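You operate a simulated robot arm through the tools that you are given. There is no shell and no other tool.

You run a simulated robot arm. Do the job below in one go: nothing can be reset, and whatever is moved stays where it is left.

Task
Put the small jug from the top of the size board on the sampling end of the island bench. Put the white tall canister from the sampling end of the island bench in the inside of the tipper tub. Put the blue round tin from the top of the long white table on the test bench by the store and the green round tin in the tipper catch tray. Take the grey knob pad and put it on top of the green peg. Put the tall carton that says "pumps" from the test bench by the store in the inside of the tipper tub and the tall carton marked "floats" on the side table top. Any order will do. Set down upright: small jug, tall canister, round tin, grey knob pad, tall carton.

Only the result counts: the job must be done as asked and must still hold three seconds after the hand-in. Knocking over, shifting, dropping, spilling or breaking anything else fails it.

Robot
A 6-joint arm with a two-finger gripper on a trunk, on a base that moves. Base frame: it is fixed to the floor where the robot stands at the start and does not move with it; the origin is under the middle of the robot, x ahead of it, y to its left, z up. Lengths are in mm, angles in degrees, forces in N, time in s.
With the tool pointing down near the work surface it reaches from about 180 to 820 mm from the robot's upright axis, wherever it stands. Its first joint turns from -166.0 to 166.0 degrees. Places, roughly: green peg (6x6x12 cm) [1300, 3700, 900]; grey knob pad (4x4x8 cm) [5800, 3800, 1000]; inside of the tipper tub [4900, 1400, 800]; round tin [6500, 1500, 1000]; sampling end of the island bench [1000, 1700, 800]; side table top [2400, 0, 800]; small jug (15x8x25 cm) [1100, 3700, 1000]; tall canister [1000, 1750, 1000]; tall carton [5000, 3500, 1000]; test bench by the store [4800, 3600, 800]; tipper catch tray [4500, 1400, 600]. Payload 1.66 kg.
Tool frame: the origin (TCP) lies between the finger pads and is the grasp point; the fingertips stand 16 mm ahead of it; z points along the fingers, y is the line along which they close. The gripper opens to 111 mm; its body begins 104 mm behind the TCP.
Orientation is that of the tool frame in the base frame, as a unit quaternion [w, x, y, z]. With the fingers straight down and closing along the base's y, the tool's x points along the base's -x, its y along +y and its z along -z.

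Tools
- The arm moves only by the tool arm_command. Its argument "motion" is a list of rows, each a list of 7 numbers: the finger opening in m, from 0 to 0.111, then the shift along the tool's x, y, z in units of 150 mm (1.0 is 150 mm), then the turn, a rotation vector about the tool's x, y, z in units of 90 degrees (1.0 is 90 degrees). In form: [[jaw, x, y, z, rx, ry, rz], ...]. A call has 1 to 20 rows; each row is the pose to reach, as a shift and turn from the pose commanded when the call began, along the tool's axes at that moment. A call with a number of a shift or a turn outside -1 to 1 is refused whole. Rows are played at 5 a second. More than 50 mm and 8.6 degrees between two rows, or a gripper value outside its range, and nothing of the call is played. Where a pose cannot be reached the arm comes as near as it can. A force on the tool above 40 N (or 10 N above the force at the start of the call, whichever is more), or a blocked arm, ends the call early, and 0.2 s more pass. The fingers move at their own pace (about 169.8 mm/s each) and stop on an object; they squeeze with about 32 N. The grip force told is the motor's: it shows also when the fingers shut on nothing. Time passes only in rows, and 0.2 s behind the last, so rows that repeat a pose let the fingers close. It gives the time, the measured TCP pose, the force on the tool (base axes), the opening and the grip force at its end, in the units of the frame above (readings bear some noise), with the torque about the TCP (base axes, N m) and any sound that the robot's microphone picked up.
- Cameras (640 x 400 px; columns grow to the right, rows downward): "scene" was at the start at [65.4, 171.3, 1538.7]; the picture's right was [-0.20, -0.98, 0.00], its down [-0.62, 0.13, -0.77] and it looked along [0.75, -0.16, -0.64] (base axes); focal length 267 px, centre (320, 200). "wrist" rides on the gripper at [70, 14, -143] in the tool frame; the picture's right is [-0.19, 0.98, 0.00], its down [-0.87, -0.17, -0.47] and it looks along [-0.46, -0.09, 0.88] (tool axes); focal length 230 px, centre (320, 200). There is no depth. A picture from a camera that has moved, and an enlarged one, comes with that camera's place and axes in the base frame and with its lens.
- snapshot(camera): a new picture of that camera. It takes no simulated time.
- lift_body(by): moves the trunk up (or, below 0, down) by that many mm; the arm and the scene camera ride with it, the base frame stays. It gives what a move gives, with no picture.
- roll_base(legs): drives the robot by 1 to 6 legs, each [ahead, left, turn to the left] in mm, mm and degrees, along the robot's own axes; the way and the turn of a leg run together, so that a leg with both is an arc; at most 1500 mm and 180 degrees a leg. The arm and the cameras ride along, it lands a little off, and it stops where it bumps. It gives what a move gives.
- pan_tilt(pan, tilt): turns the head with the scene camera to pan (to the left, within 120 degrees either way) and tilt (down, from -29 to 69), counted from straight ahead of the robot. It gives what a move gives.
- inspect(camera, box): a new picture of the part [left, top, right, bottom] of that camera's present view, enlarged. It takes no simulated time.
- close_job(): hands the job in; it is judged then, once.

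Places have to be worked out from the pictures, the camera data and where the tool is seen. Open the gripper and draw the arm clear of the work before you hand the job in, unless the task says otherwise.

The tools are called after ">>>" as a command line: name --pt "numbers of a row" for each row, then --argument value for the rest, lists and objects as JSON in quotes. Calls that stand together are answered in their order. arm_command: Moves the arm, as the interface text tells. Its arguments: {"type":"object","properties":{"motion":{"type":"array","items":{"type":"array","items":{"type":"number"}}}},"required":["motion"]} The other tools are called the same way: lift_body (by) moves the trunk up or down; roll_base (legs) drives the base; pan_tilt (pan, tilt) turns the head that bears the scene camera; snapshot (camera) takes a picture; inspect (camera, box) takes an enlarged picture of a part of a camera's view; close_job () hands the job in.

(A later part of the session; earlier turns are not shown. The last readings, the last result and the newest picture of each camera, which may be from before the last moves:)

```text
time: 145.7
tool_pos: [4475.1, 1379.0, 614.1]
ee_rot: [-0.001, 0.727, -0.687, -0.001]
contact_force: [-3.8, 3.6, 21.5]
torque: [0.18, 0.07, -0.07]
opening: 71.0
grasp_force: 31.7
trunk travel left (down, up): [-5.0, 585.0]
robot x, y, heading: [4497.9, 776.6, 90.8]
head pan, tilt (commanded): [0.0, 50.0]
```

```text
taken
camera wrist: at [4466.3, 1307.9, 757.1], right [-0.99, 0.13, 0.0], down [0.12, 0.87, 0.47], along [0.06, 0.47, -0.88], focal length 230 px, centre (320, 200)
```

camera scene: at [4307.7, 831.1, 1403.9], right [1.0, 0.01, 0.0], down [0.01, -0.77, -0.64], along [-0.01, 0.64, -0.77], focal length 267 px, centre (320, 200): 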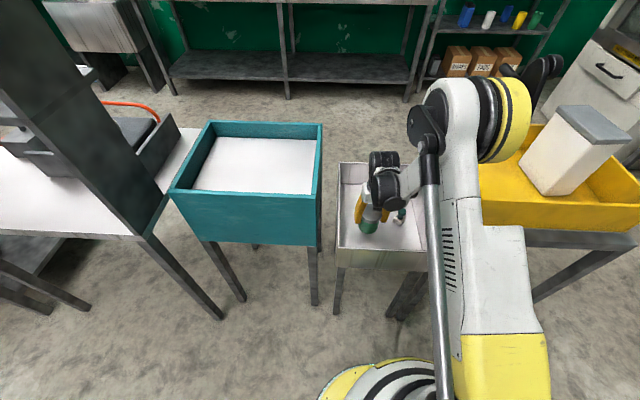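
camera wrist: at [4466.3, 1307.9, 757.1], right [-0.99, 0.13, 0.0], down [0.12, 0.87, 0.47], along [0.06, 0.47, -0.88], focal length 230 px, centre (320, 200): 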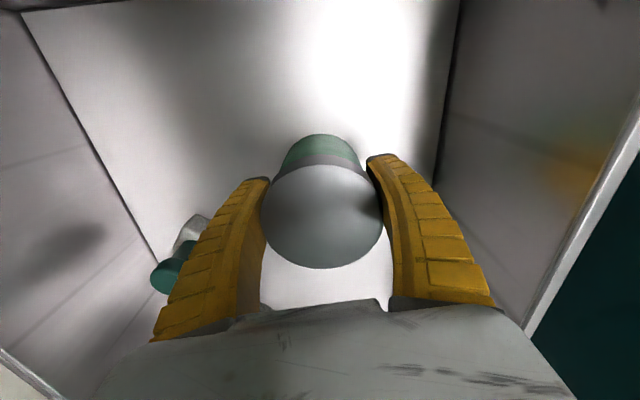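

The tin is on the tray floor at TCP z≈615. I ease off, open the fingers partly and rise straight up.

>>> arm_command --pt "0.04 0 0 -0.02 0 0 0" --pt "0.04 0 0 -0.02 0 0 0" --pt "0.095 0 0 -0.02 0 0 0" --pt "0.095 0 0 -0.02 0 0 0" --pt "0.095 0 0 -0.02 0 0 0" --pt "0.095 0 0 -0.2 0 0 0" --pt "0.095 0 0 -0.5 0 0 0" --pt "0.095 0 0 -0.8 0 0 0" --pt "0.095 0 0 -1.0 0 0 0"

>>> snapshot --camera "wrist"

>>> arm_command --pt "0.095 0 0 -0.3 0 0 0" --pt "0.095 0 0 -0.6 0 0 0" --pt "0.095 0 0 -0.9 0 0 0" --pt "0.095 0 0 -1.0 0 0 0" --pt "0.111 0 0 -1.0 0 0 0"

>>> lift_body --by 250

>>> snapshot --camera "scene"

```text
time: 147.7
tool_pos: [4477.2, 1379.4, 764.6]
ee_rot: [0.0, 0.727, -0.686, -0.001]
contact_force: [0.6, 0.0, 0.1]
torque: [0.04, 0.04, -0.02]
opening: 96.0
grasp_force: 0.5
trunk travel left (down, up): [-5.0, 585.0]
robot x, y, heading: [4496.3, 776.0, 90.6]
head pan, tilt (commanded): [0.0, 50.0]
```

```text
taken
camera wrist: at [4467.8, 1309.0, 907.1], right [-0.99, 0.13, 0.0], down [0.12, 0.87, 0.47], along [0.06, 0.47, -0.88], focal length 230 px, centre (320, 200)
```

wrist: 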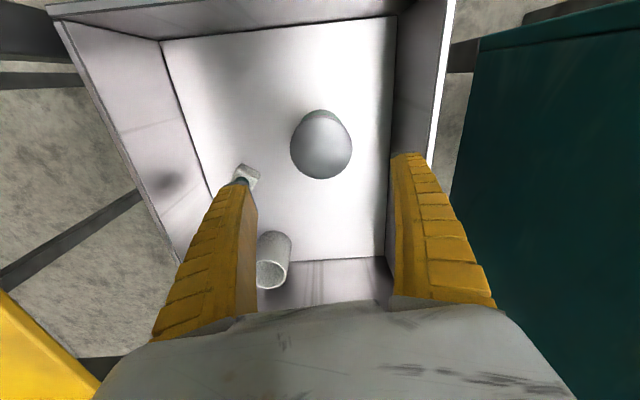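

```text
time: 148.9
tool_pos: [4476.1, 1380.5, 913.8]
ee_rot: [0.0, 0.727, -0.686, 0.0]
contact_force: [-0.2, 0.6, -0.3]
torque: [-0.02, -0.01, 0.01]
opening: 111.1
grasp_force: 0.0
trunk travel left (down, up): [-5.0, 585.0]
robot x, y, heading: [4497.0, 779.1, 90.5]
head pan, tilt (commanded): [0.0, 50.0]
```

```text
time: 151.5
tool_pos: [4475.1, 1381.6, 1164.6]
ee_rot: [0.0, 0.727, -0.687, 0.0]
contact_force: [-0.3, 0.1, -0.2]
torque: [-0.03, -0.04, 0.02]
opening: 110.8
grasp_force: 0.1
trunk travel left (down, up): [-255.0, 335.0]
robot x, y, heading: [4495.5, 774.7, 90.5]
head pan, tilt (commanded): [0.0, 50.0]
```

```text
taken
camera scene: at [4307.7, 830.8, 1653.8], right [1.0, 0.01, 0.0], down [0.01, -0.77, -0.64], along [-0.01, 0.64, -0.77], focal length 267 px, centre (320, 200)
```

scene: 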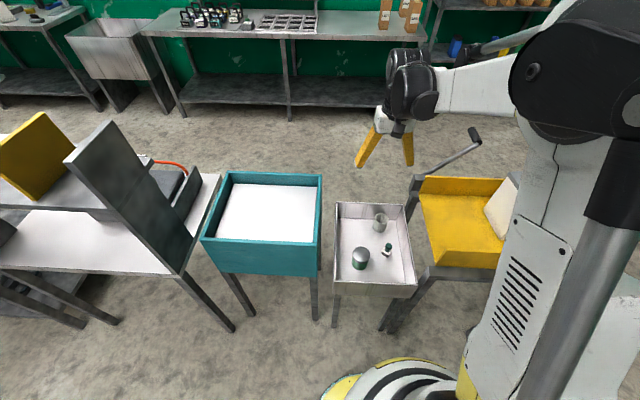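

The green tin stands upright in the tray. I retract, then drive back to the white table for the blue tin, stopping at about (5950, 1800) facing −33°.

>>> arm_command --pt "0.111 0.25 0 0 0 0 0" --pt "0.111 0.5 0 0 0 0 0" --pt "0.111 0.75 0 0 0 0 0" --pt "0.111 1.0 0 0 0 0 0" --pt "0.111 1.0 0 0 0 0 0"

>>> roll_base --legs '[[0, -1100, 0], [0, 0, -123.5], [-251, 1029, 0]]'

>>> pan_tilt --pan 0 --tilt 45

>>> snapshot --camera "scene"

>>> snapshot --camera "wrist"

```text
time: 152.7
tool_pos: [4484.4, 1230.3, 1163.8]
ee_rot: [0.0, 0.727, -0.687, 0.0]
contact_force: [-0.1, 0.1, -0.5]
torque: [0.01, -0.01, -0.01]
opening: 111.0
grasp_force: 0.1
trunk travel left (down, up): [-255.0, 335.0]
robot x, y, heading: [4495.0, 775.0, 90.6]
head pan, tilt (commanded): [0.0, 50.0]
```

```text
time: 168.4
tool_pos: [6313.2, 1555.8, 1165.7]
ee_rot: [0.0, 0.25, 0.968, 0.0]
contact_force: [0.4, 0.4, 0.2]
torque: [-0.02, -0.02, 0.0]
opening: 110.7
grasp_force: 0.0
trunk travel left (down, up): [-255.0, 335.0]
robot x, y, heading: [5918.2, 1786.3, -31.5]
head pan, tilt (commanded): [0.0, 50.0]
```

```text
time: 169.1
tool_pos: [6312.3, 1555.6, 1165.3]
ee_rot: [0.0, 0.25, 0.968, 0.0]
contact_force: [-0.7, -0.5, 0.3]
torque: [-0.02, 0.03, 0.04]
opening: 110.9
grasp_force: 0.0
trunk travel left (down, up): [-255.0, 335.0]
robot x, y, heading: [5923.4, 1789.5, -31.6]
head pan, tilt (commanded): [0.0, 45.0]
```

```text
taken
camera scene: at [6075.9, 1916.1, 1660.8], right [-0.53, -0.85, 0.0], down [-0.6, 0.37, -0.71], along [0.6, -0.37, -0.71], focal length 267 px, centre (320, 200)
```

scene: 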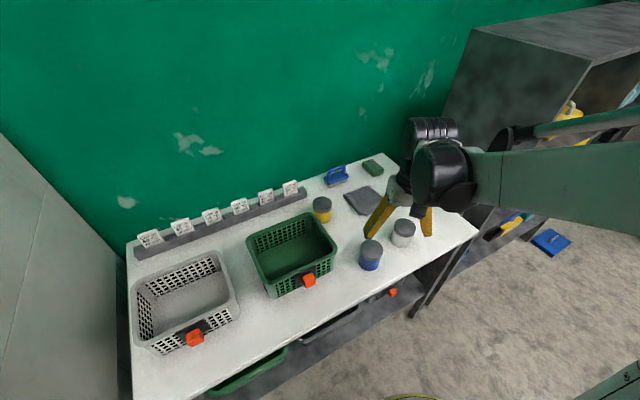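

```text
taken
camera wrist: at [6258.5, 1601.0, 1307.8], right [0.64, 0.77, 0.0], down [0.68, -0.57, 0.47], along [0.36, -0.3, -0.88], focal length 230 px, centre (320, 200)
```

wrist: 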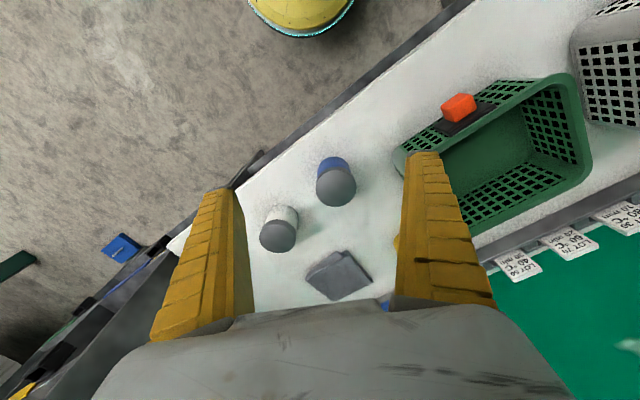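

Blue tin's lid is at about (6408, 1510). The basket is near on its left, so I turn the gripper about 41° so that it closes nearly along x while moving over the tin.

>>> arm_command --pt "0.111 -0.12 0.007 0 0 0 0.076" --pt "0.111 -0.24 0.014 0 0 0 0.152" --pt "0.111 -0.36 0.021 0 0 0 0.228" --pt "0.111 -0.48 0.028 0 0 0 0.304" --pt "0.111 -0.6 0.035 0 0 0 0.38" --pt "0.111 -0.705 0.042 0 0 0 0.456" --pt "0.111 -0.705 0.042 0 0 0 0.456"

>>> snapshot --camera "wrist"

```text
time: 170.7
tool_pos: [6408.6, 1510.0, 1163.9]
ee_rot: [0.001, 0.574, 0.819, 0.0]
contact_force: [0.0, -1.3, 0.5]
torque: [-0.01, 0.02, 0.0]
opening: 110.8
grasp_force: 0.0
trunk travel left (down, up): [-255.0, 335.0]
robot x, y, heading: [5922.7, 1788.9, -31.5]
head pan, tilt (commanded): [0.0, 45.0]
```

```text
taken
camera wrist: at [6398.5, 1579.8, 1307.9], right [0.99, 0.16, 0.0], down [0.14, -0.87, 0.47], along [0.07, -0.47, -0.88], focal length 230 px, centre (320, 200)
```

wrist: 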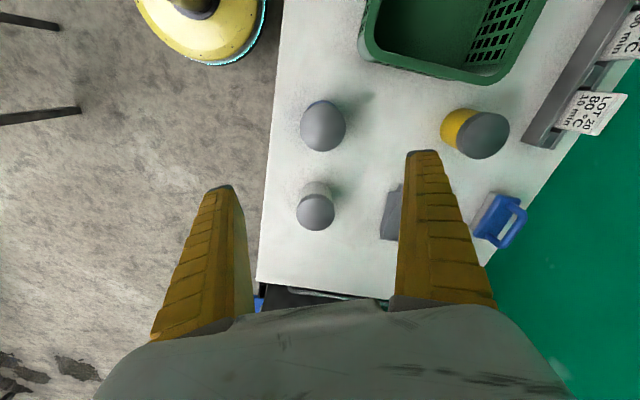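

The blue lid is at (6412, 1513). I correct a few mm and lower via trunk, then check again.

>>> arm_command --pt "0.111 0.015 0.027 0 0 0 0" --pt "0.111 0.015 0.027 0 0 0 0"

>>> lift_body --by -170

>>> snapshot --camera "wrist"

>>> snapshot --camera "scene"

```text
time: 171.3
tool_pos: [6412.6, 1512.2, 1165.4]
ee_rot: [0.0, 0.574, 0.819, 0.0]
contact_force: [0.1, -0.1, 0.7]
torque: [0.01, 0.01, 0.01]
opening: 111.0
grasp_force: 0.1
trunk travel left (down, up): [-255.0, 335.0]
robot x, y, heading: [5917.3, 1793.6, -31.8]
head pan, tilt (commanded): [0.0, 45.0]
```

```text
time: 173.2
tool_pos: [6412.3, 1513.5, 996.4]
ee_rot: [0.001, 0.573, 0.819, -0.001]
contact_force: [-0.3, 0.0, 0.7]
torque: [-0.06, 0.02, 0.02]
opening: 110.8
grasp_force: 0.1
trunk travel left (down, up): [-85.0, 505.0]
robot x, y, heading: [5922.1, 1789.7, -31.5]
head pan, tilt (commanded): [0.0, 45.0]
```

```text
taken
camera wrist: at [6401.8, 1582.9, 1138.1], right [0.99, 0.16, 0.0], down [0.14, -0.87, 0.47], along [0.07, -0.47, -0.88], focal length 230 px, centre (320, 200)
```

wrist: 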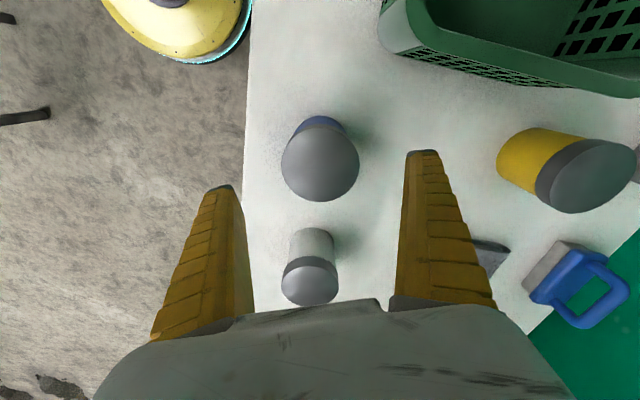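

```text
taken
camera scene: at [6075.8, 1916.2, 1491.0], right [-0.53, -0.85, 0.0], down [-0.6, 0.37, -0.71], along [0.6, -0.37, -0.71], focal length 267 px, centre (320, 200)
```

scene: 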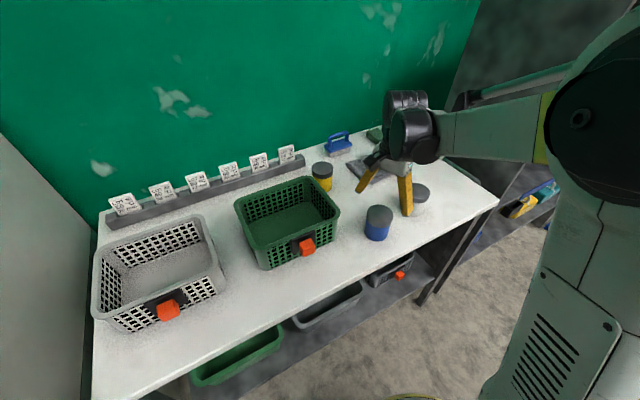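

Centred on the blue tin. I descend to z≈908, close and lift.

>>> arm_command --pt "0.111 0 0 0.2 0 0 0" --pt "0.111 0 0 0.4 0 0 0" --pt "0.111 0 0 0.59 0 0 0" --pt "0.111 0 0 0.59 0 0 0" --pt "0.04 0 0 0.59 0 0 0" --pt "0.04 0 0 0.59 0 0 0" --pt "0.04 0 0 0.59 0 0 0" --pt "0.04 0 0 0.59 0 0 0"

>>> snapshot --camera "wrist"

>>> arm_command --pt "0.04 0 0 -0.1 0 0 0" --pt "0.04 0 0 -0.35 0 0 0" --pt "0.04 0 0 -0.65 0 0 0" --pt "0.04 0 0 -0.95 0 0 0" --pt "0.04 0 0 -1.0 0 0 0" --pt "0.04 0 0 -1.0 0 0 0"

>>> lift_body --by 180

>>> snapshot --camera "scene"

```text
time: 175.0
tool_pos: [6412.9, 1515.2, 906.9]
ee_rot: [0.0, 0.574, 0.819, -0.001]
contact_force: [-0.7, -0.4, -1.0]
torque: [0.01, 0.0, -0.03]
opening: 70.4
grasp_force: 32.1
trunk travel left (down, up): [-85.0, 505.0]
robot x, y, heading: [5921.9, 1786.6, -31.8]
head pan, tilt (commanded): [0.0, 45.0]
```

```text
taken
camera wrist: at [6402.3, 1584.3, 1048.4], right [0.99, 0.16, 0.0], down [0.14, -0.87, 0.47], along [0.07, -0.47, -0.88], focal length 230 px, centre (320, 200)
```

wrist: 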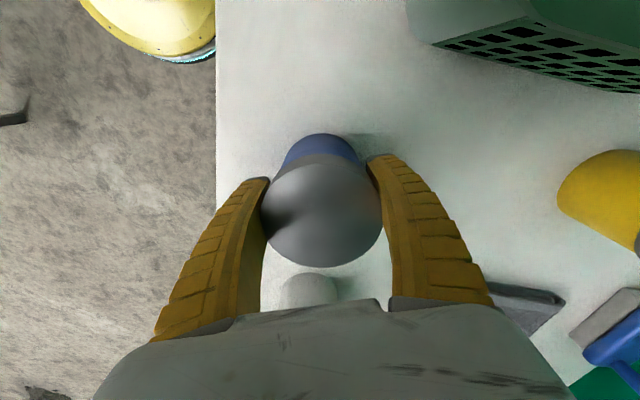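

```text
time: 176.4
tool_pos: [6412.2, 1511.8, 1057.6]
ee_rot: [0.0, 0.574, 0.819, 0.0]
contact_force: [0.2, -0.5, -1.7]
torque: [0.01, -0.02, 0.03]
opening: 70.3
grasp_force: 32.0
trunk travel left (down, up): [-85.0, 505.0]
robot x, y, heading: [5917.4, 1785.6, -31.6]
head pan, tilt (commanded): [0.0, 45.0]
```

```text
time: 178.4
tool_pos: [6411.7, 1512.0, 1235.9]
ee_rot: [0.0, 0.574, 0.819, -0.001]
contact_force: [0.2, 0.2, -2.7]
torque: [-0.02, 0.04, -0.03]
opening: 70.6
grasp_force: 32.2
trunk travel left (down, up): [-265.0, 325.0]
robot x, y, heading: [5923.7, 1790.2, -31.5]
head pan, tilt (commanded): [0.0, 45.0]
```

```text
taken
camera scene: at [6076.2, 1916.0, 1670.7], right [-0.53, -0.85, 0.0], down [-0.6, 0.37, -0.71], along [0.6, -0.37, -0.71], focal length 267 px, centre (320, 200)
```

scene: 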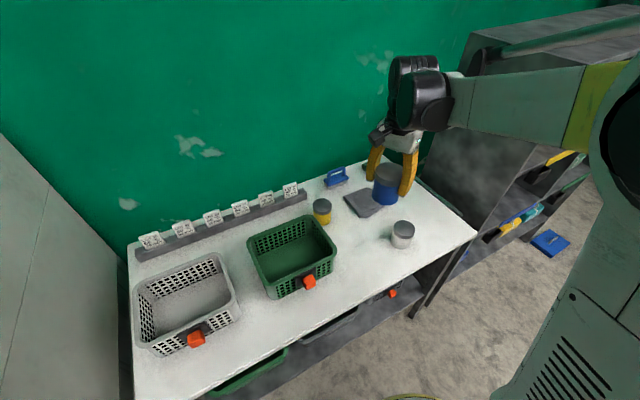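

Blue tin is in hand. I draw the arm in while turning the wrist back, then drive into the aisle in front of the test bench by the store.

>>> arm_command --pt "0.04 0.084 -0.072 0 0 0 -0.076" --pt "0.04 0.168 -0.145 0 0 0 -0.152" --pt "0.04 0.252 -0.217 0 0 0 -0.228" --pt "0.04 0.336 -0.289 0 0 0 -0.304" --pt "0.04 0.42 -0.362 0 0 0 -0.38" --pt "0.04 0.505 -0.434 0 0 0 -0.456" --pt "0.04 0.505 -0.434 0 0 0 -0.456"

>>> roll_base --legs '[[-464, 140, 0], [0, 0, 121.5], [450, 950, 0]]'

>>> pan_tilt --pan -10 --tilt 30

>>> snapshot --camera "scene"

>>> snapshot --camera "wrist"

```text
time: 180.0
tool_pos: [6323.4, 1560.2, 1235.0]
ee_rot: [-0.001, 0.25, 0.968, 0.001]
contact_force: [0.0, 0.3, -2.6]
torque: [0.05, 0.02, -0.01]
opening: 70.5
grasp_force: 31.9
trunk travel left (down, up): [-265.0, 325.0]
robot x, y, heading: [5921.9, 1789.9, -31.5]
head pan, tilt (commanded): [0.0, 45.0]
```

```text
time: 193.0
tool_pos: [4650.2, 3084.2, 1236.0]
ee_rot: [0.0, 0.715, -0.699, 0.0]
contact_force: [-0.3, 0.2, -2.5]
torque: [-0.03, -0.04, 0.0]
opening: 70.6
grasp_force: 31.9
trunk travel left (down, up): [-265.0, 325.0]
robot x, y, heading: [4655.9, 2621.7, 88.7]
head pan, tilt (commanded): [0.0, 45.0]
```

```text
time: 193.8
tool_pos: [4649.4, 3085.0, 1234.8]
ee_rot: [0.0, 0.715, -0.7, 0.001]
contact_force: [-0.4, -0.6, -2.3]
torque: [-0.04, 0.01, 0.0]
opening: 70.4
grasp_force: 31.8
trunk travel left (down, up): [-265.0, 325.0]
robot x, y, heading: [4656.9, 2623.2, 88.6]
head pan, tilt (commanded): [-10.0, 30.0]
```

```text
taken
camera scene: at [4485.8, 2695.1, 1693.4], right [0.98, -0.2, 0.0], down [-0.1, -0.49, -0.87], along [0.17, 0.85, -0.5], focal length 267 px, centre (320, 200)
```

scene: 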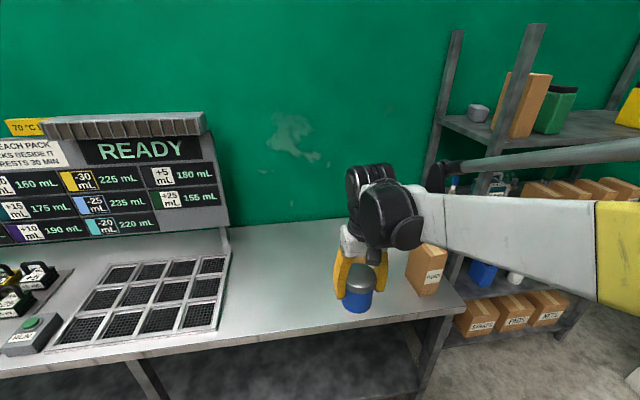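

```text
taken
camera wrist: at [4639.3, 3014.9, 1378.2], right [-0.99, 0.17, 0.0], down [0.15, 0.87, 0.47], along [0.08, 0.46, -0.88], focal length 230 px, centre (320, 200)
```

wrist: 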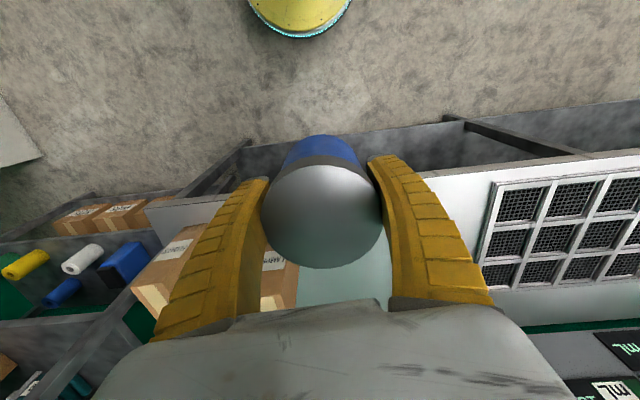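

The cartons are just right of the tool and the bench is free between the mesh tray and the cartons. I move the base left and ahead, to set the tin down at about (4490, 3380).

>>> roll_base --legs '[[70, 160, 1.4]]'

>>> pan_tilt --pan -15 --tilt 35

>>> snapshot --camera "scene"

>>> snapshot --camera "wrist"

```text
time: 195.2
tool_pos: [4483.4, 3154.9, 1236.3]
ee_rot: [0.001, 0.722, -0.692, 0.0]
contact_force: [-1.2, -0.1, -1.8]
torque: [-0.04, -0.04, -0.02]
opening: 70.3
grasp_force: 31.8
trunk travel left (down, up): [-265.0, 325.0]
robot x, y, heading: [4497.1, 2691.0, 89.7]
head pan, tilt (commanded): [-10.0, 30.0]
```

```text
time: 195.9
tool_pos: [4483.0, 3154.8, 1235.4]
ee_rot: [0.0, 0.723, -0.691, -0.001]
contact_force: [-0.2, -0.2, -2.3]
torque: [0.0, -0.01, -0.02]
opening: 70.3
grasp_force: 32.1
trunk travel left (down, up): [-265.0, 325.0]
robot x, y, heading: [4499.4, 2691.5, 89.9]
head pan, tilt (commanded): [-15.0, 35.0]
```

```text
taken
camera scene: at [4334.8, 2757.2, 1685.7], right [0.97, -0.26, 0.0], down [-0.15, -0.55, -0.82], along [0.21, 0.79, -0.57], focal length 267 px, centre (320, 200)
```

scene: 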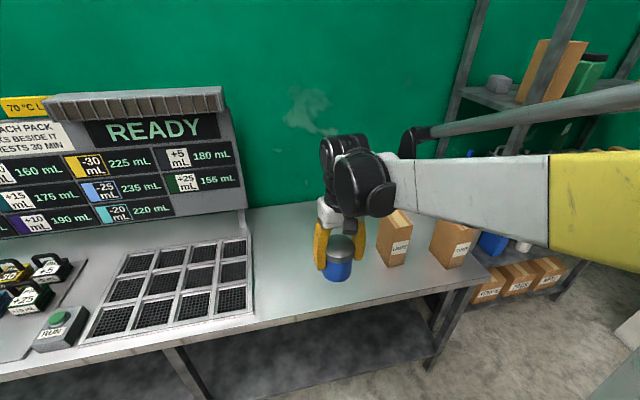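

```text
taken
camera wrist: at [4474.1, 3084.3, 1378.2], right [-0.99, 0.15, 0.0], down [0.13, 0.87, 0.47], along [0.07, 0.47, -0.88], focal length 230 px, centre (320, 200)
```

wrist: 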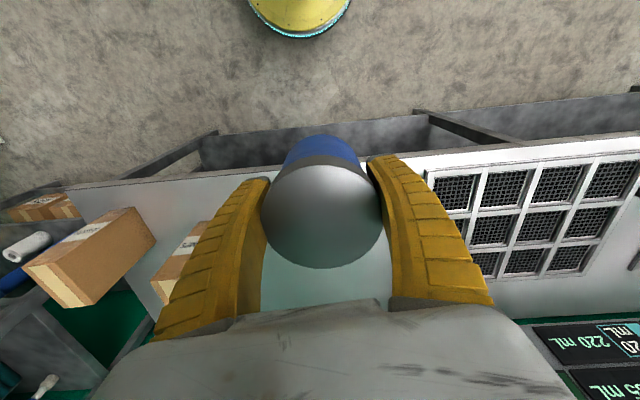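

Free bench lies between the mesh tray (x<4255) and the first carton (x>4750). I shift the base 60 mm left and extend over (4420, 3400).

>>> roll_base --legs '[[0, 60, 0]]'

>>> arm_command --pt "0.04 -0.25 0 0 0 0 0" --pt "0.04 -0.5 0 0 0 0 0" --pt "0.04 -0.75 0 0 0 0 0" --pt "0.04 -1.0 0 0 0 0 0" --pt "0.04 -1.0 0 0 0 0 0"

>>> arm_command --pt "0.04 -0.3 0 0 0 0 0" --pt "0.04 -0.6 0 0 0 0 0" --pt "0.04 -0.6 0 0 0 0 0"

>>> lift_body --by -200

>>> snapshot --camera "scene"

>>> snapshot --camera "wrist"

```text
time: 196.9
tool_pos: [4422.6, 3155.4, 1235.1]
ee_rot: [0.0, 0.723, -0.691, 0.001]
contact_force: [-0.7, 0.8, -1.6]
torque: [-0.06, -0.06, 0.0]
opening: 70.4
grasp_force: 31.2
trunk travel left (down, up): [-265.0, 325.0]
robot x, y, heading: [4439.1, 2691.6, 89.9]
head pan, tilt (commanded): [-15.0, 35.0]
```

```text
time: 198.1
tool_pos: [4418.3, 3304.0, 1239.5]
ee_rot: [0.0, 0.723, -0.691, 0.0]
contact_force: [0.8, -0.4, -1.7]
torque: [-0.01, -0.01, 0.01]
opening: 70.2
grasp_force: 31.7
trunk travel left (down, up): [-265.0, 325.0]
robot x, y, heading: [4439.4, 2691.6, 89.8]
head pan, tilt (commanded): [-15.0, 35.0]
```

```text
time: 198.9
tool_pos: [4412.8, 3395.3, 1237.2]
ee_rot: [0.0, 0.723, -0.691, 0.0]
contact_force: [0.2, -0.5, -2.1]
torque: [0.0, -0.03, 0.01]
opening: 70.5
grasp_force: 31.7
trunk travel left (down, up): [-265.0, 325.0]
robot x, y, heading: [4443.1, 2693.8, 89.9]
head pan, tilt (commanded): [-15.0, 35.0]
```

```text
time: 201.0
tool_pos: [4414.2, 3394.9, 1038.0]
ee_rot: [0.0, 0.723, -0.691, 0.0]
contact_force: [0.8, 0.3, -2.2]
torque: [-0.02, 0.04, -0.01]
opening: 70.4
grasp_force: 31.9
trunk travel left (down, up): [-65.0, 525.0]
robot x, y, heading: [4442.8, 2695.9, 89.8]
head pan, tilt (commanded): [-15.0, 35.0]
```

```text
taken
camera scene: at [4275.0, 2757.4, 1485.8], right [0.97, -0.26, 0.0], down [-0.15, -0.55, -0.82], along [0.21, 0.79, -0.57], focal length 267 px, centre (320, 200)
```

scene: 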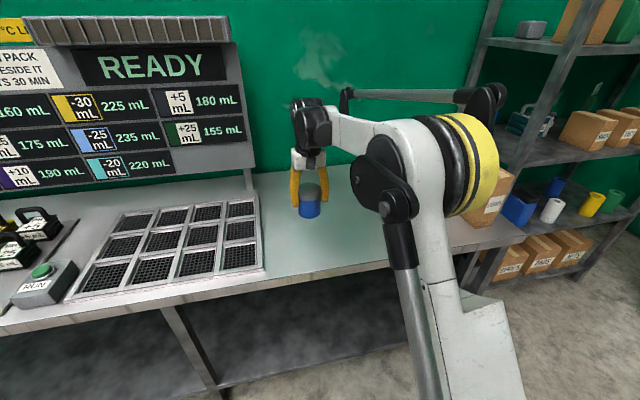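

```text
taken
camera wrist: at [4403.7, 3324.8, 1180.1], right [-0.99, 0.15, 0.0], down [0.13, 0.87, 0.47], along [0.07, 0.47, -0.88], focal length 230 px, centre (320, 200)
```

wrist: 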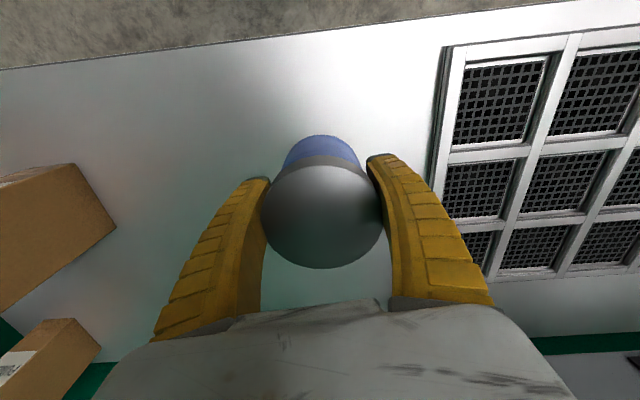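

All clear around the tin. I lower it toward the bench and then in small steps until contact.

>>> arm_command --pt "0.04 0 0 0.2 0 0 0" --pt "0.04 0 0 0.4 0 0 0" --pt "0.04 0 0 0.57 0 0 0" --pt "0.04 0 0 0.57 0 0 0"

>>> arm_command --pt "0.04 0 0 0.03 0 0 0" --pt "0.04 0 0 0.06 0 0 0" --pt "0.04 0 0 0.09 0 0 0" --pt "0.04 0 0 0.12 0 0 0" --pt "0.04 0 0 0.12 0 0 0"

```text
time: 202.0
tool_pos: [4413.6, 3394.8, 950.5]
ee_rot: [0.0, 0.723, -0.691, 0.0]
contact_force: [-0.5, 0.3, -2.7]
torque: [0.01, 0.0, -0.01]
opening: 70.5
grasp_force: 31.9
trunk travel left (down, up): [-65.0, 525.0]
robot x, y, heading: [4439.5, 2690.7, 90.0]
head pan, tilt (commanded): [-15.0, 35.0]
```

```text
time: 203.2
tool_pos: [4413.9, 3394.4, 933.8]
ee_rot: [-0.001, 0.723, -0.691, 0.0]
contact_force: [0.4, 0.6, -3.5]
torque: [-0.04, -0.03, 0.03]
opening: 70.5
grasp_force: 31.8
trunk travel left (down, up): [-65.0, 525.0]
robot x, y, heading: [4441.3, 2696.2, 89.9]
head pan, tilt (commanded): [-15.0, 35.0]
```

No contact yet at TCP z≈934, so I keep stepping down gently.

>>> arm_command --pt "0.04 0 0 0.03 0 0 0" --pt "0.04 0 0 0.05 0 0 0" --pt "0.04 0 0 0.05 0 0 0"

>>> inspect --camera "scene" --box '[240, 100, 400, 280]'

```text
time: 204.0
tool_pos: [4414.0, 3395.2, 926.1]
ee_rot: [0.0, 0.723, -0.691, 0.0]
contact_force: [-0.2, 0.5, -3.1]
torque: [-0.04, -0.01, -0.01]
opening: 70.2
grasp_force: 32.1
trunk travel left (down, up): [-65.0, 525.0]
robot x, y, heading: [4439.4, 2695.3, 89.9]
head pan, tilt (commanded): [-15.0, 35.0]
```

```text
2.22 times, centred on (320, 190) of scene
camera zoom: at [4274.9, 2757.5, 1485.6], right [0.97, -0.26, 0.0], down [-0.15, -0.55, -0.82], along [0.21, 0.79, -0.57], focal length 593 px, centre (320, 222)
```

zoom: 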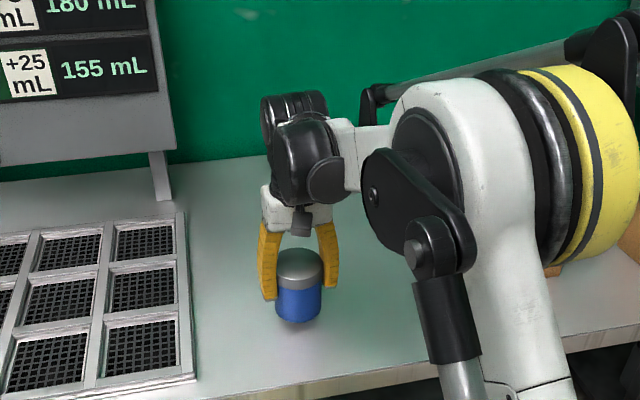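

The tin is still a little above the bench. I continue in 3–4 mm steps.

>>> arm_command --pt "0.04 0 0 0.025 0 0 0" --pt "0.04 0 0 0.05 0 0 0" --pt "0.04 0 0 0.05 0 0 0"

>>> arm_command --pt "0.04 0 0 0.025 0 0 0" --pt "0.04 0 0 0.05 0 0 0" --pt "0.04 0 0 0.05 0 0 0"

```text
time: 204.8
tool_pos: [4413.4, 3394.4, 919.5]
ee_rot: [0.0, 0.723, -0.691, 0.0]
contact_force: [-0.2, -0.3, -2.2]
torque: [-0.02, 0.01, 0.01]
opening: 70.5
grasp_force: 32.6
trunk travel left (down, up): [-65.0, 525.0]
robot x, y, heading: [4438.5, 2692.5, 89.8]
head pan, tilt (commanded): [-15.0, 35.0]
```

```text
time: 205.6
tool_pos: [4414.6, 3394.5, 910.4]
ee_rot: [-0.001, 0.723, -0.691, 0.0]
contact_force: [-0.3, -0.1, -1.8]
torque: [-0.03, -0.01, -0.01]
opening: 70.2
grasp_force: 31.5
trunk travel left (down, up): [-65.0, 525.0]
robot x, y, heading: [4435.9, 2691.4, 89.5]
head pan, tilt (commanded): [-15.0, 35.0]
```

Still free at z≈910; the bench must be near 850. I step on.

>>> arm_command --pt "0.04 0 0 0.025 0 0 0" --pt "0.04 0 0 0.05 0 0 0" --pt "0.04 0 0 0.05 0 0 0"

>>> arm_command --pt "0.04 0 0 0.025 0 0 0" --pt "0.04 0 0 0.05 0 0 0" --pt "0.04 0 0 0.05 0 0 0"

>>> inspect --camera "scene" --box '[260, 150, 360, 230]'

```text
time: 206.4
tool_pos: [4412.5, 3395.5, 904.2]
ee_rot: [-0.001, 0.723, -0.691, -0.001]
contact_force: [-0.5, 7.8, 19.9]
torque: [0.2, 0.03, -0.05]
opening: 70.6
grasp_force: 31.7
trunk travel left (down, up): [-65.0, 525.0]
robot x, y, heading: [4440.1, 2690.6, 90.1]
head pan, tilt (commanded): [-15.0, 35.0]
```

```text
time: 207.2
tool_pos: [4412.3, 3393.4, 897.0]
ee_rot: [0.0, 0.723, -0.691, 0.0]
contact_force: [-0.4, -2.4, 21.5]
torque: [0.0, 0.01, -0.05]
opening: 71.0
grasp_force: 31.8
trunk travel left (down, up): [-65.0, 525.0]
robot x, y, heading: [4438.4, 2692.0, 89.7]
head pan, tilt (commanded): [-15.0, 35.0]
```

```text
5.00 times, centred on (310, 190) of scene
camera zoom: at [4275.0, 2755.0, 1485.8], right [0.97, -0.26, 0.0], down [-0.15, -0.55, -0.82], along [0.21, 0.79, -0.57], focal length 1334 px, centre (370, 250)
```

zoom: 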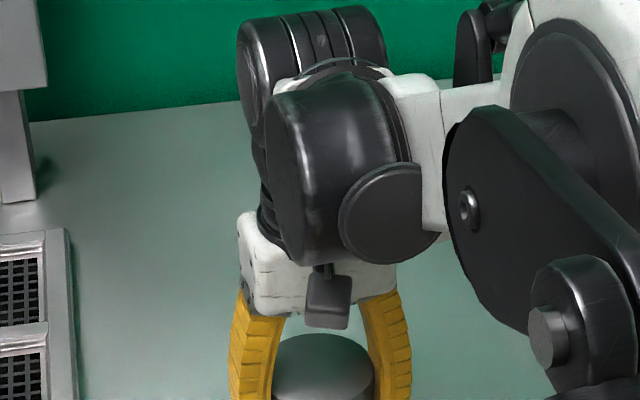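

Contact is made; the tin stands on the bench (top at about z 853). I ease up, open and rise.

>>> arm_command --pt "0.04 0 0 -0.02 0 0 0" --pt "0.04 0 0 -0.02 0 0 0" --pt "0.1 0 0 -0.02 0 0 0" --pt "0.105 0 0 -0.02 0 0 0" --pt "0.105 0 0 -0.02 0 0 0" --pt "0.105 0 0 -0.2 0 0 0" --pt "0.105 0 0 -0.5 0 0 0" --pt "0.105 0 0 -0.8 0 0 0" --pt "0.105 0 0 -1.0 0 0 0"

>>> lift_body --by 200

>>> snapshot --camera "scene"

>>> snapshot --camera "wrist"

```text
time: 209.2
tool_pos: [4411.7, 3393.8, 1045.7]
ee_rot: [0.0, 0.723, -0.691, 0.001]
contact_force: [-0.3, -0.1, -0.7]
torque: [0.04, 0.03, 0.02]
opening: 105.4
grasp_force: 0.1
trunk travel left (down, up): [-65.0, 525.0]
robot x, y, heading: [4436.6, 2691.0, 89.9]
head pan, tilt (commanded): [-15.0, 35.0]
```

```text
time: 211.4
tool_pos: [4410.9, 3394.7, 1245.1]
ee_rot: [0.0, 0.723, -0.691, 0.0]
contact_force: [-0.7, 0.2, 0.5]
torque: [0.03, -0.01, 0.0]
opening: 105.5
grasp_force: 0.0
trunk travel left (down, up): [-265.0, 325.0]
robot x, y, heading: [4442.6, 2694.3, 89.8]
head pan, tilt (commanded): [-15.0, 35.0]
```

```text
taken
camera scene: at [4274.9, 2757.4, 1685.5], right [0.97, -0.26, 0.0], down [-0.15, -0.55, -0.82], along [0.21, 0.79, -0.57], focal length 267 px, centre (320, 200)
```

scene: 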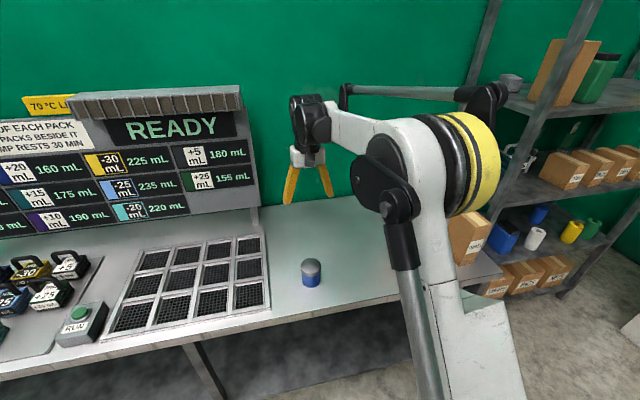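

```text
taken
camera wrist: at [4401.4, 3324.4, 1388.1], right [-0.99, 0.15, 0.0], down [0.13, 0.87, 0.47], along [0.07, 0.47, -0.88], focal length 230 px, centre (320, 200)
```

wrist: 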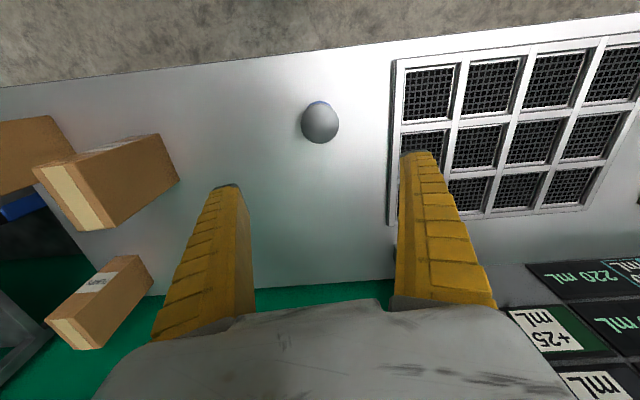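

The blue tin stands on the test bench. I retract the arm and look at the carton labels.

>>> arm_command --pt "0.111 0.25 0 0 0 0 0" --pt "0.111 0.5 0 0 0 0 0" --pt "0.111 0.75 0 0 0 0 0" --pt "0.111 1.0 0 0 0 0 0" --pt "0.111 1.0 0 0 0 0 0"

>>> arm_command --pt "0.111 0.3 0.2 0 0 0 0" --pt "0.111 0.6 0.4 0 0 0 0" --pt "0.111 0.6 0.4 0 0 0 0"

>>> pan_tilt --pan -40 --tilt 30

>>> snapshot --camera "scene"

```text
time: 212.6
tool_pos: [4418.0, 3245.5, 1244.9]
ee_rot: [-0.001, 0.722, -0.692, 0.0]
contact_force: [0.0, 0.4, 0.2]
torque: [-0.04, -0.04, 0.02]
opening: 110.8
grasp_force: 0.0
trunk travel left (down, up): [-265.0, 325.0]
robot x, y, heading: [4440.2, 2692.3, 89.6]
head pan, tilt (commanded): [-15.0, 35.0]
```

```text
refused: row 1 steps farther than a row can; nothing moved
```

```text
time: 213.5
tool_pos: [4416.7, 3245.8, 1246.5]
ee_rot: [0.0, 0.723, -0.691, -0.001]
contact_force: [0.8, 0.0, 0.3]
torque: [0.01, -0.03, 0.03]
opening: 110.9
grasp_force: 0.0
trunk travel left (down, up): [-265.0, 325.0]
robot x, y, heading: [4442.9, 2692.1, 89.9]
head pan, tilt (commanded): [-40.0, 30.0]
```

```text
taken
camera scene: at [4310.2, 2741.4, 1693.4], right [0.76, -0.64, 0.0], down [-0.32, -0.38, -0.87], along [0.56, 0.66, -0.5], focal length 267 px, centre (320, 200)
```

scene: 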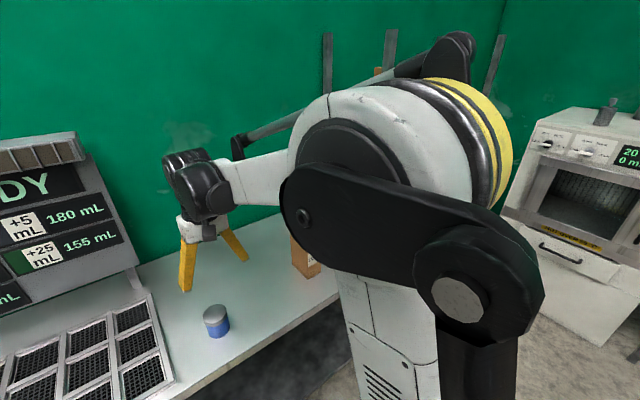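

The arm blocks the view from here. I slide the base right so that the cartons lie ahead-left of the camera.

>>> roll_base --legs '[[-100, 0, 0], [0, -750, 0]]'

>>> pan_tilt --pan 5 --tilt 40

>>> snapshot --camera "scene"

>>> inspect --camera "scene" --box '[200, 100, 360, 240]'

>>> snapshot --camera "wrist"

```text
time: 218.3
tool_pos: [5172.1, 3141.0, 1245.8]
ee_rot: [0.0, 0.722, -0.692, 0.0]
contact_force: [-0.6, 0.0, -0.2]
torque: [0.04, 0.03, 0.01]
opening: 110.6
grasp_force: 0.1
trunk travel left (down, up): [-265.0, 325.0]
robot x, y, heading: [5191.4, 2586.6, 89.7]
head pan, tilt (commanded): [-40.0, 30.0]
```

```text
time: 219.4
tool_pos: [5171.5, 3140.0, 1245.2]
ee_rot: [0.0, 0.722, -0.692, 0.0]
contact_force: [0.7, -0.2, -0.7]
torque: [0.03, 0.01, -0.01]
opening: 111.0
grasp_force: 0.0
trunk travel left (down, up): [-265.0, 325.0]
robot x, y, heading: [5191.3, 2586.8, 89.4]
head pan, tilt (commanded): [5.0, 40.0]
```

```text
taken
camera scene: at [4997.5, 2652.7, 1678.1], right [1.0, 0.08, 0.0], down [0.05, -0.64, -0.77], along [-0.06, 0.76, -0.64], focal length 267 px, centre (320, 200)
```

scene: 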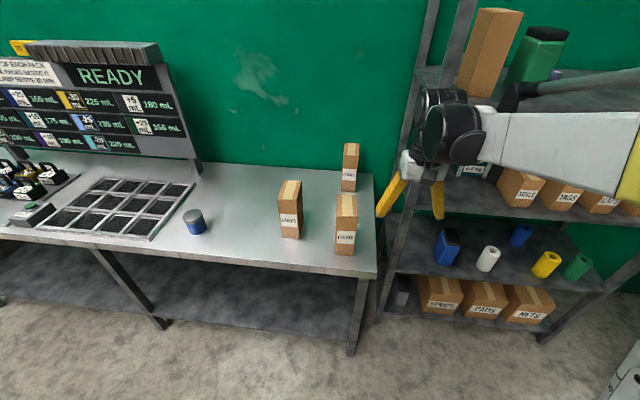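

```text
2.86 times, centred on (280, 170) of scene
camera zoom: at [4997.5, 2652.7, 1678.1], right [1.0, 0.08, 0.0], down [0.05, -0.64, -0.77], along [-0.06, 0.76, -0.64], focal length 762 px, centre (434, 286)
```

zoom: 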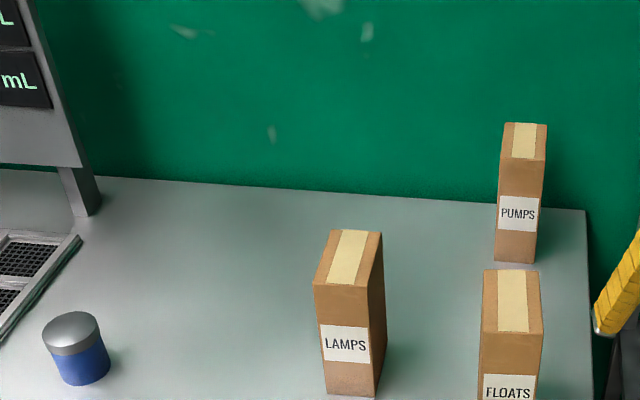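

```text
taken
camera wrist: at [5161.1, 3070.4, 1388.4], right [-0.99, 0.15, 0.0], down [0.13, 0.87, 0.47], along [0.07, 0.47, -0.88], focal length 230 px, centre (320, 200)
```

wrist: 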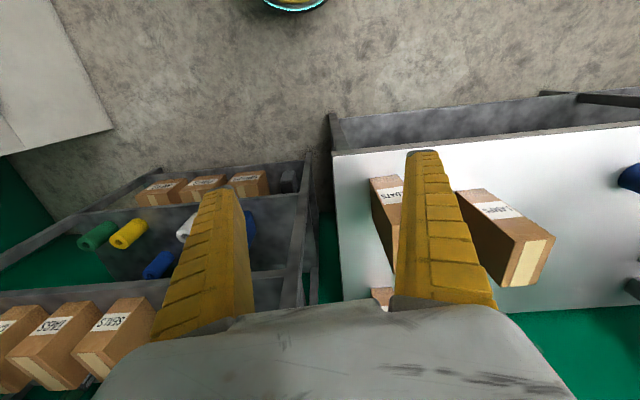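

Labels read: LAMPS (left), FLOATS (front right), PUMPS (back right). FLOATS is about 75×120 mm, centre (5040, 3380), top z≈1049; I move in to fetch it first, which also clears the way to PUMPS.

>>> roll_base --legs '[[170, 190, 0]]'

>>> arm_command --pt "0.111 0 -0.2 0 0 0 0.01" --pt "0.111 -0.2 -0.35 0 0 0 0.01" --pt "0.111 -0.2 -0.35 0 0 0 0.01"

>>> snapshot --camera "wrist"

>>> snapshot --camera "scene"

```text
time: 221.3
tool_pos: [4984.3, 3311.7, 1245.4]
ee_rot: [0.0, 0.721, -0.692, 0.0]
contact_force: [-0.2, 0.8, -0.8]
torque: [-0.06, -0.02, 0.01]
opening: 110.9
grasp_force: 0.1
trunk travel left (down, up): [-265.0, 325.0]
robot x, y, heading: [5005.2, 2755.4, 89.7]
head pan, tilt (commanded): [5.0, 40.0]
```

```text
time: 222.1
tool_pos: [5036.0, 3341.7, 1245.8]
ee_rot: [0.0, 0.716, -0.698, 0.0]
contact_force: [-0.3, 0.4, 0.1]
torque: [0.02, 0.0, -0.01]
opening: 110.8
grasp_force: 0.0
trunk travel left (down, up): [-265.0, 325.0]
robot x, y, heading: [5004.4, 2753.9, 89.7]
head pan, tilt (commanded): [5.0, 40.0]
```

```text
taken
camera wrist: at [5025.6, 3272.4, 1387.6], right [-0.99, 0.17, 0.0], down [0.15, 0.87, 0.47], along [0.08, 0.47, -0.88], focal length 230 px, centre (320, 200)
```

wrist: 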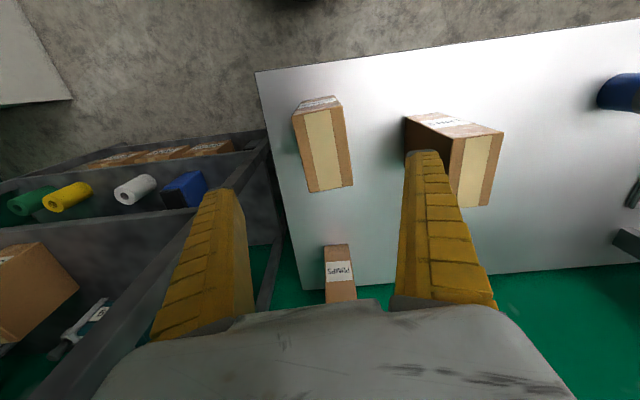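

```text
taken
camera scene: at [4810.2, 2822.0, 1678.2], right [1.0, 0.08, 0.0], down [0.05, -0.64, -0.77], along [-0.06, 0.76, -0.64], focal length 267 px, centre (320, 200)
```

scene: 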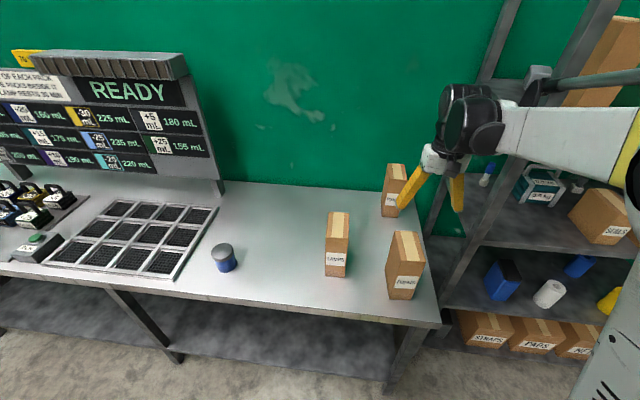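

FLOATS' top is centred at about (5036, 3375) and the store shelf post is well clear at x≈5400. I centre on it and lower.

>>> arm_command --pt "0.111 -0.22 0 0 0 0 0" --pt "0.111 -0.22 0 0 0 0 0"

>>> lift_body --by -150

>>> snapshot --camera "wrist"

```text
time: 222.7
tool_pos: [5037.1, 3375.5, 1244.0]
ee_rot: [0.001, 0.716, -0.698, 0.0]
contact_force: [0.8, 0.3, 1.1]
torque: [0.0, -0.01, -0.04]
opening: 110.9
grasp_force: 0.0
trunk travel left (down, up): [-265.0, 325.0]
robot x, y, heading: [5004.3, 2761.1, 89.8]
head pan, tilt (commanded): [5.0, 40.0]
```

```text
time: 224.4
tool_pos: [5036.5, 3374.3, 1094.1]
ee_rot: [0.0, 0.715, -0.699, 0.0]
contact_force: [0.4, -0.8, 0.2]
torque: [-0.01, -0.01, 0.0]
opening: 110.7
grasp_force: 0.1
trunk travel left (down, up): [-115.0, 475.0]
robot x, y, heading: [5005.7, 2760.6, 89.5]
head pan, tilt (commanded): [5.0, 40.0]
```

```text
taken
camera wrist: at [5025.0, 3305.1, 1237.2], right [-0.99, 0.17, 0.0], down [0.15, 0.87, 0.47], along [0.08, 0.47, -0.88], focal length 230 px, centre (320, 200)
```

wrist: 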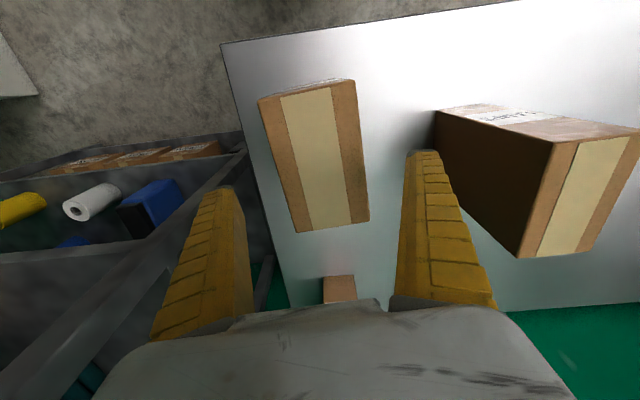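

Centred at (5036, 3375). I go down to z≈985, close on the carton and lift.

>>> arm_command --pt "0.111 0 0 0.25 0 0 0" --pt "0.111 0 0 0.5 0 0 0" --pt "0.111 0 0 0.73 0 0 0" --pt "0.111 0 0 0.73 0 0 0" --pt "0.045 0 0 0.73 0 0 0" --pt "0.045 0 0 0.73 0 0 0" --pt "0.045 0 0 0.73 0 0 0" --pt "0.045 0 0 0.73 0 0 0"

>>> arm_command --pt "0.045 0 0 -0.05 0 0 0" --pt "0.045 0 0 -0.3 0 0 0" --pt "0.045 0 0 -0.6 0 0 0" --pt "0.045 0 0 -0.9 0 0 0" --pt "0.045 0 0 -1.0 0 0 0" --pt "0.045 0 0 -1.0 0 0 0"

>>> lift_body --by 200

>>> snapshot --camera "scene"

>>> snapshot --camera "wrist"

```text
time: 225.3
tool_pos: [5034.3, 3376.0, 989.1]
ee_rot: [0.001, 0.716, -0.698, 0.0]
contact_force: [-1.3, -1.8, 4.1]
torque: [0.26, -0.07, 0.02]
opening: 112.7
grasp_force: 0.1
trunk travel left (down, up): [-115.0, 475.0]
robot x, y, heading: [5005.5, 2757.0, 89.7]
head pan, tilt (commanded): [5.0, 40.0]
stopped in row 4: the force on the tool passed its limit at 103 N (the readings are from after the stop); the commanded pose is now the measured one
```

```text
time: 226.7
tool_pos: [5036.1, 3375.0, 1139.1]
ee_rot: [0.0, 0.716, -0.699, -0.001]
contact_force: [-0.2, 0.1, -4.8]
torque: [0.01, -0.04, -0.02]
opening: 71.8
grasp_force: 31.6
trunk travel left (down, up): [-115.0, 475.0]
robot x, y, heading: [5006.1, 2757.8, 89.6]
head pan, tilt (commanded): [5.0, 40.0]
```

```text
time: 228.8
tool_pos: [5034.8, 3375.0, 1337.4]
ee_rot: [0.001, 0.716, -0.699, 0.0]
contact_force: [0.0, -0.2, -5.3]
torque: [0.02, 0.02, -0.05]
opening: 71.6
grasp_force: 32.0
trunk travel left (down, up): [-315.0, 275.0]
robot x, y, heading: [5002.9, 2756.4, 89.6]
head pan, tilt (commanded): [5.0, 40.0]
```

```text
taken
camera scene: at [4810.5, 2823.7, 1728.0], right [1.0, 0.08, 0.0], down [0.05, -0.64, -0.77], along [-0.06, 0.76, -0.64], focal length 267 px, centre (320, 200)
```

scene: 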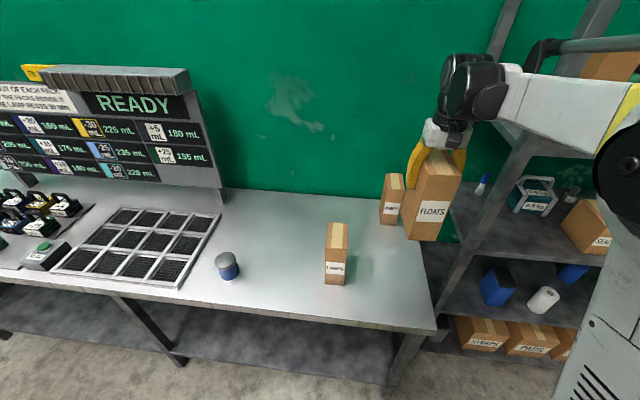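

```text
taken
camera wrist: at [5024.9, 3305.7, 1480.3], right [-0.99, 0.17, 0.0], down [0.15, 0.87, 0.47], along [0.08, 0.46, -0.88], focal length 230 px, centre (320, 200)
```

wrist: 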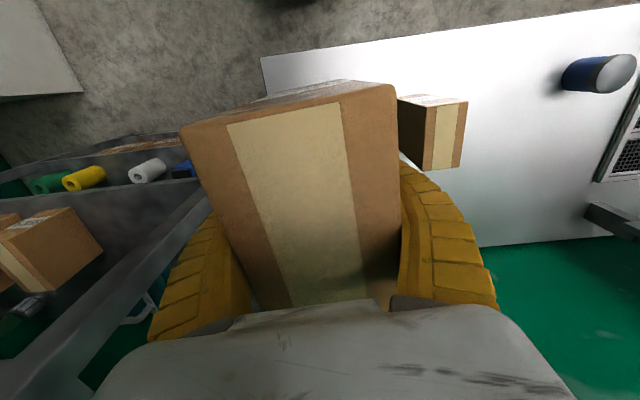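

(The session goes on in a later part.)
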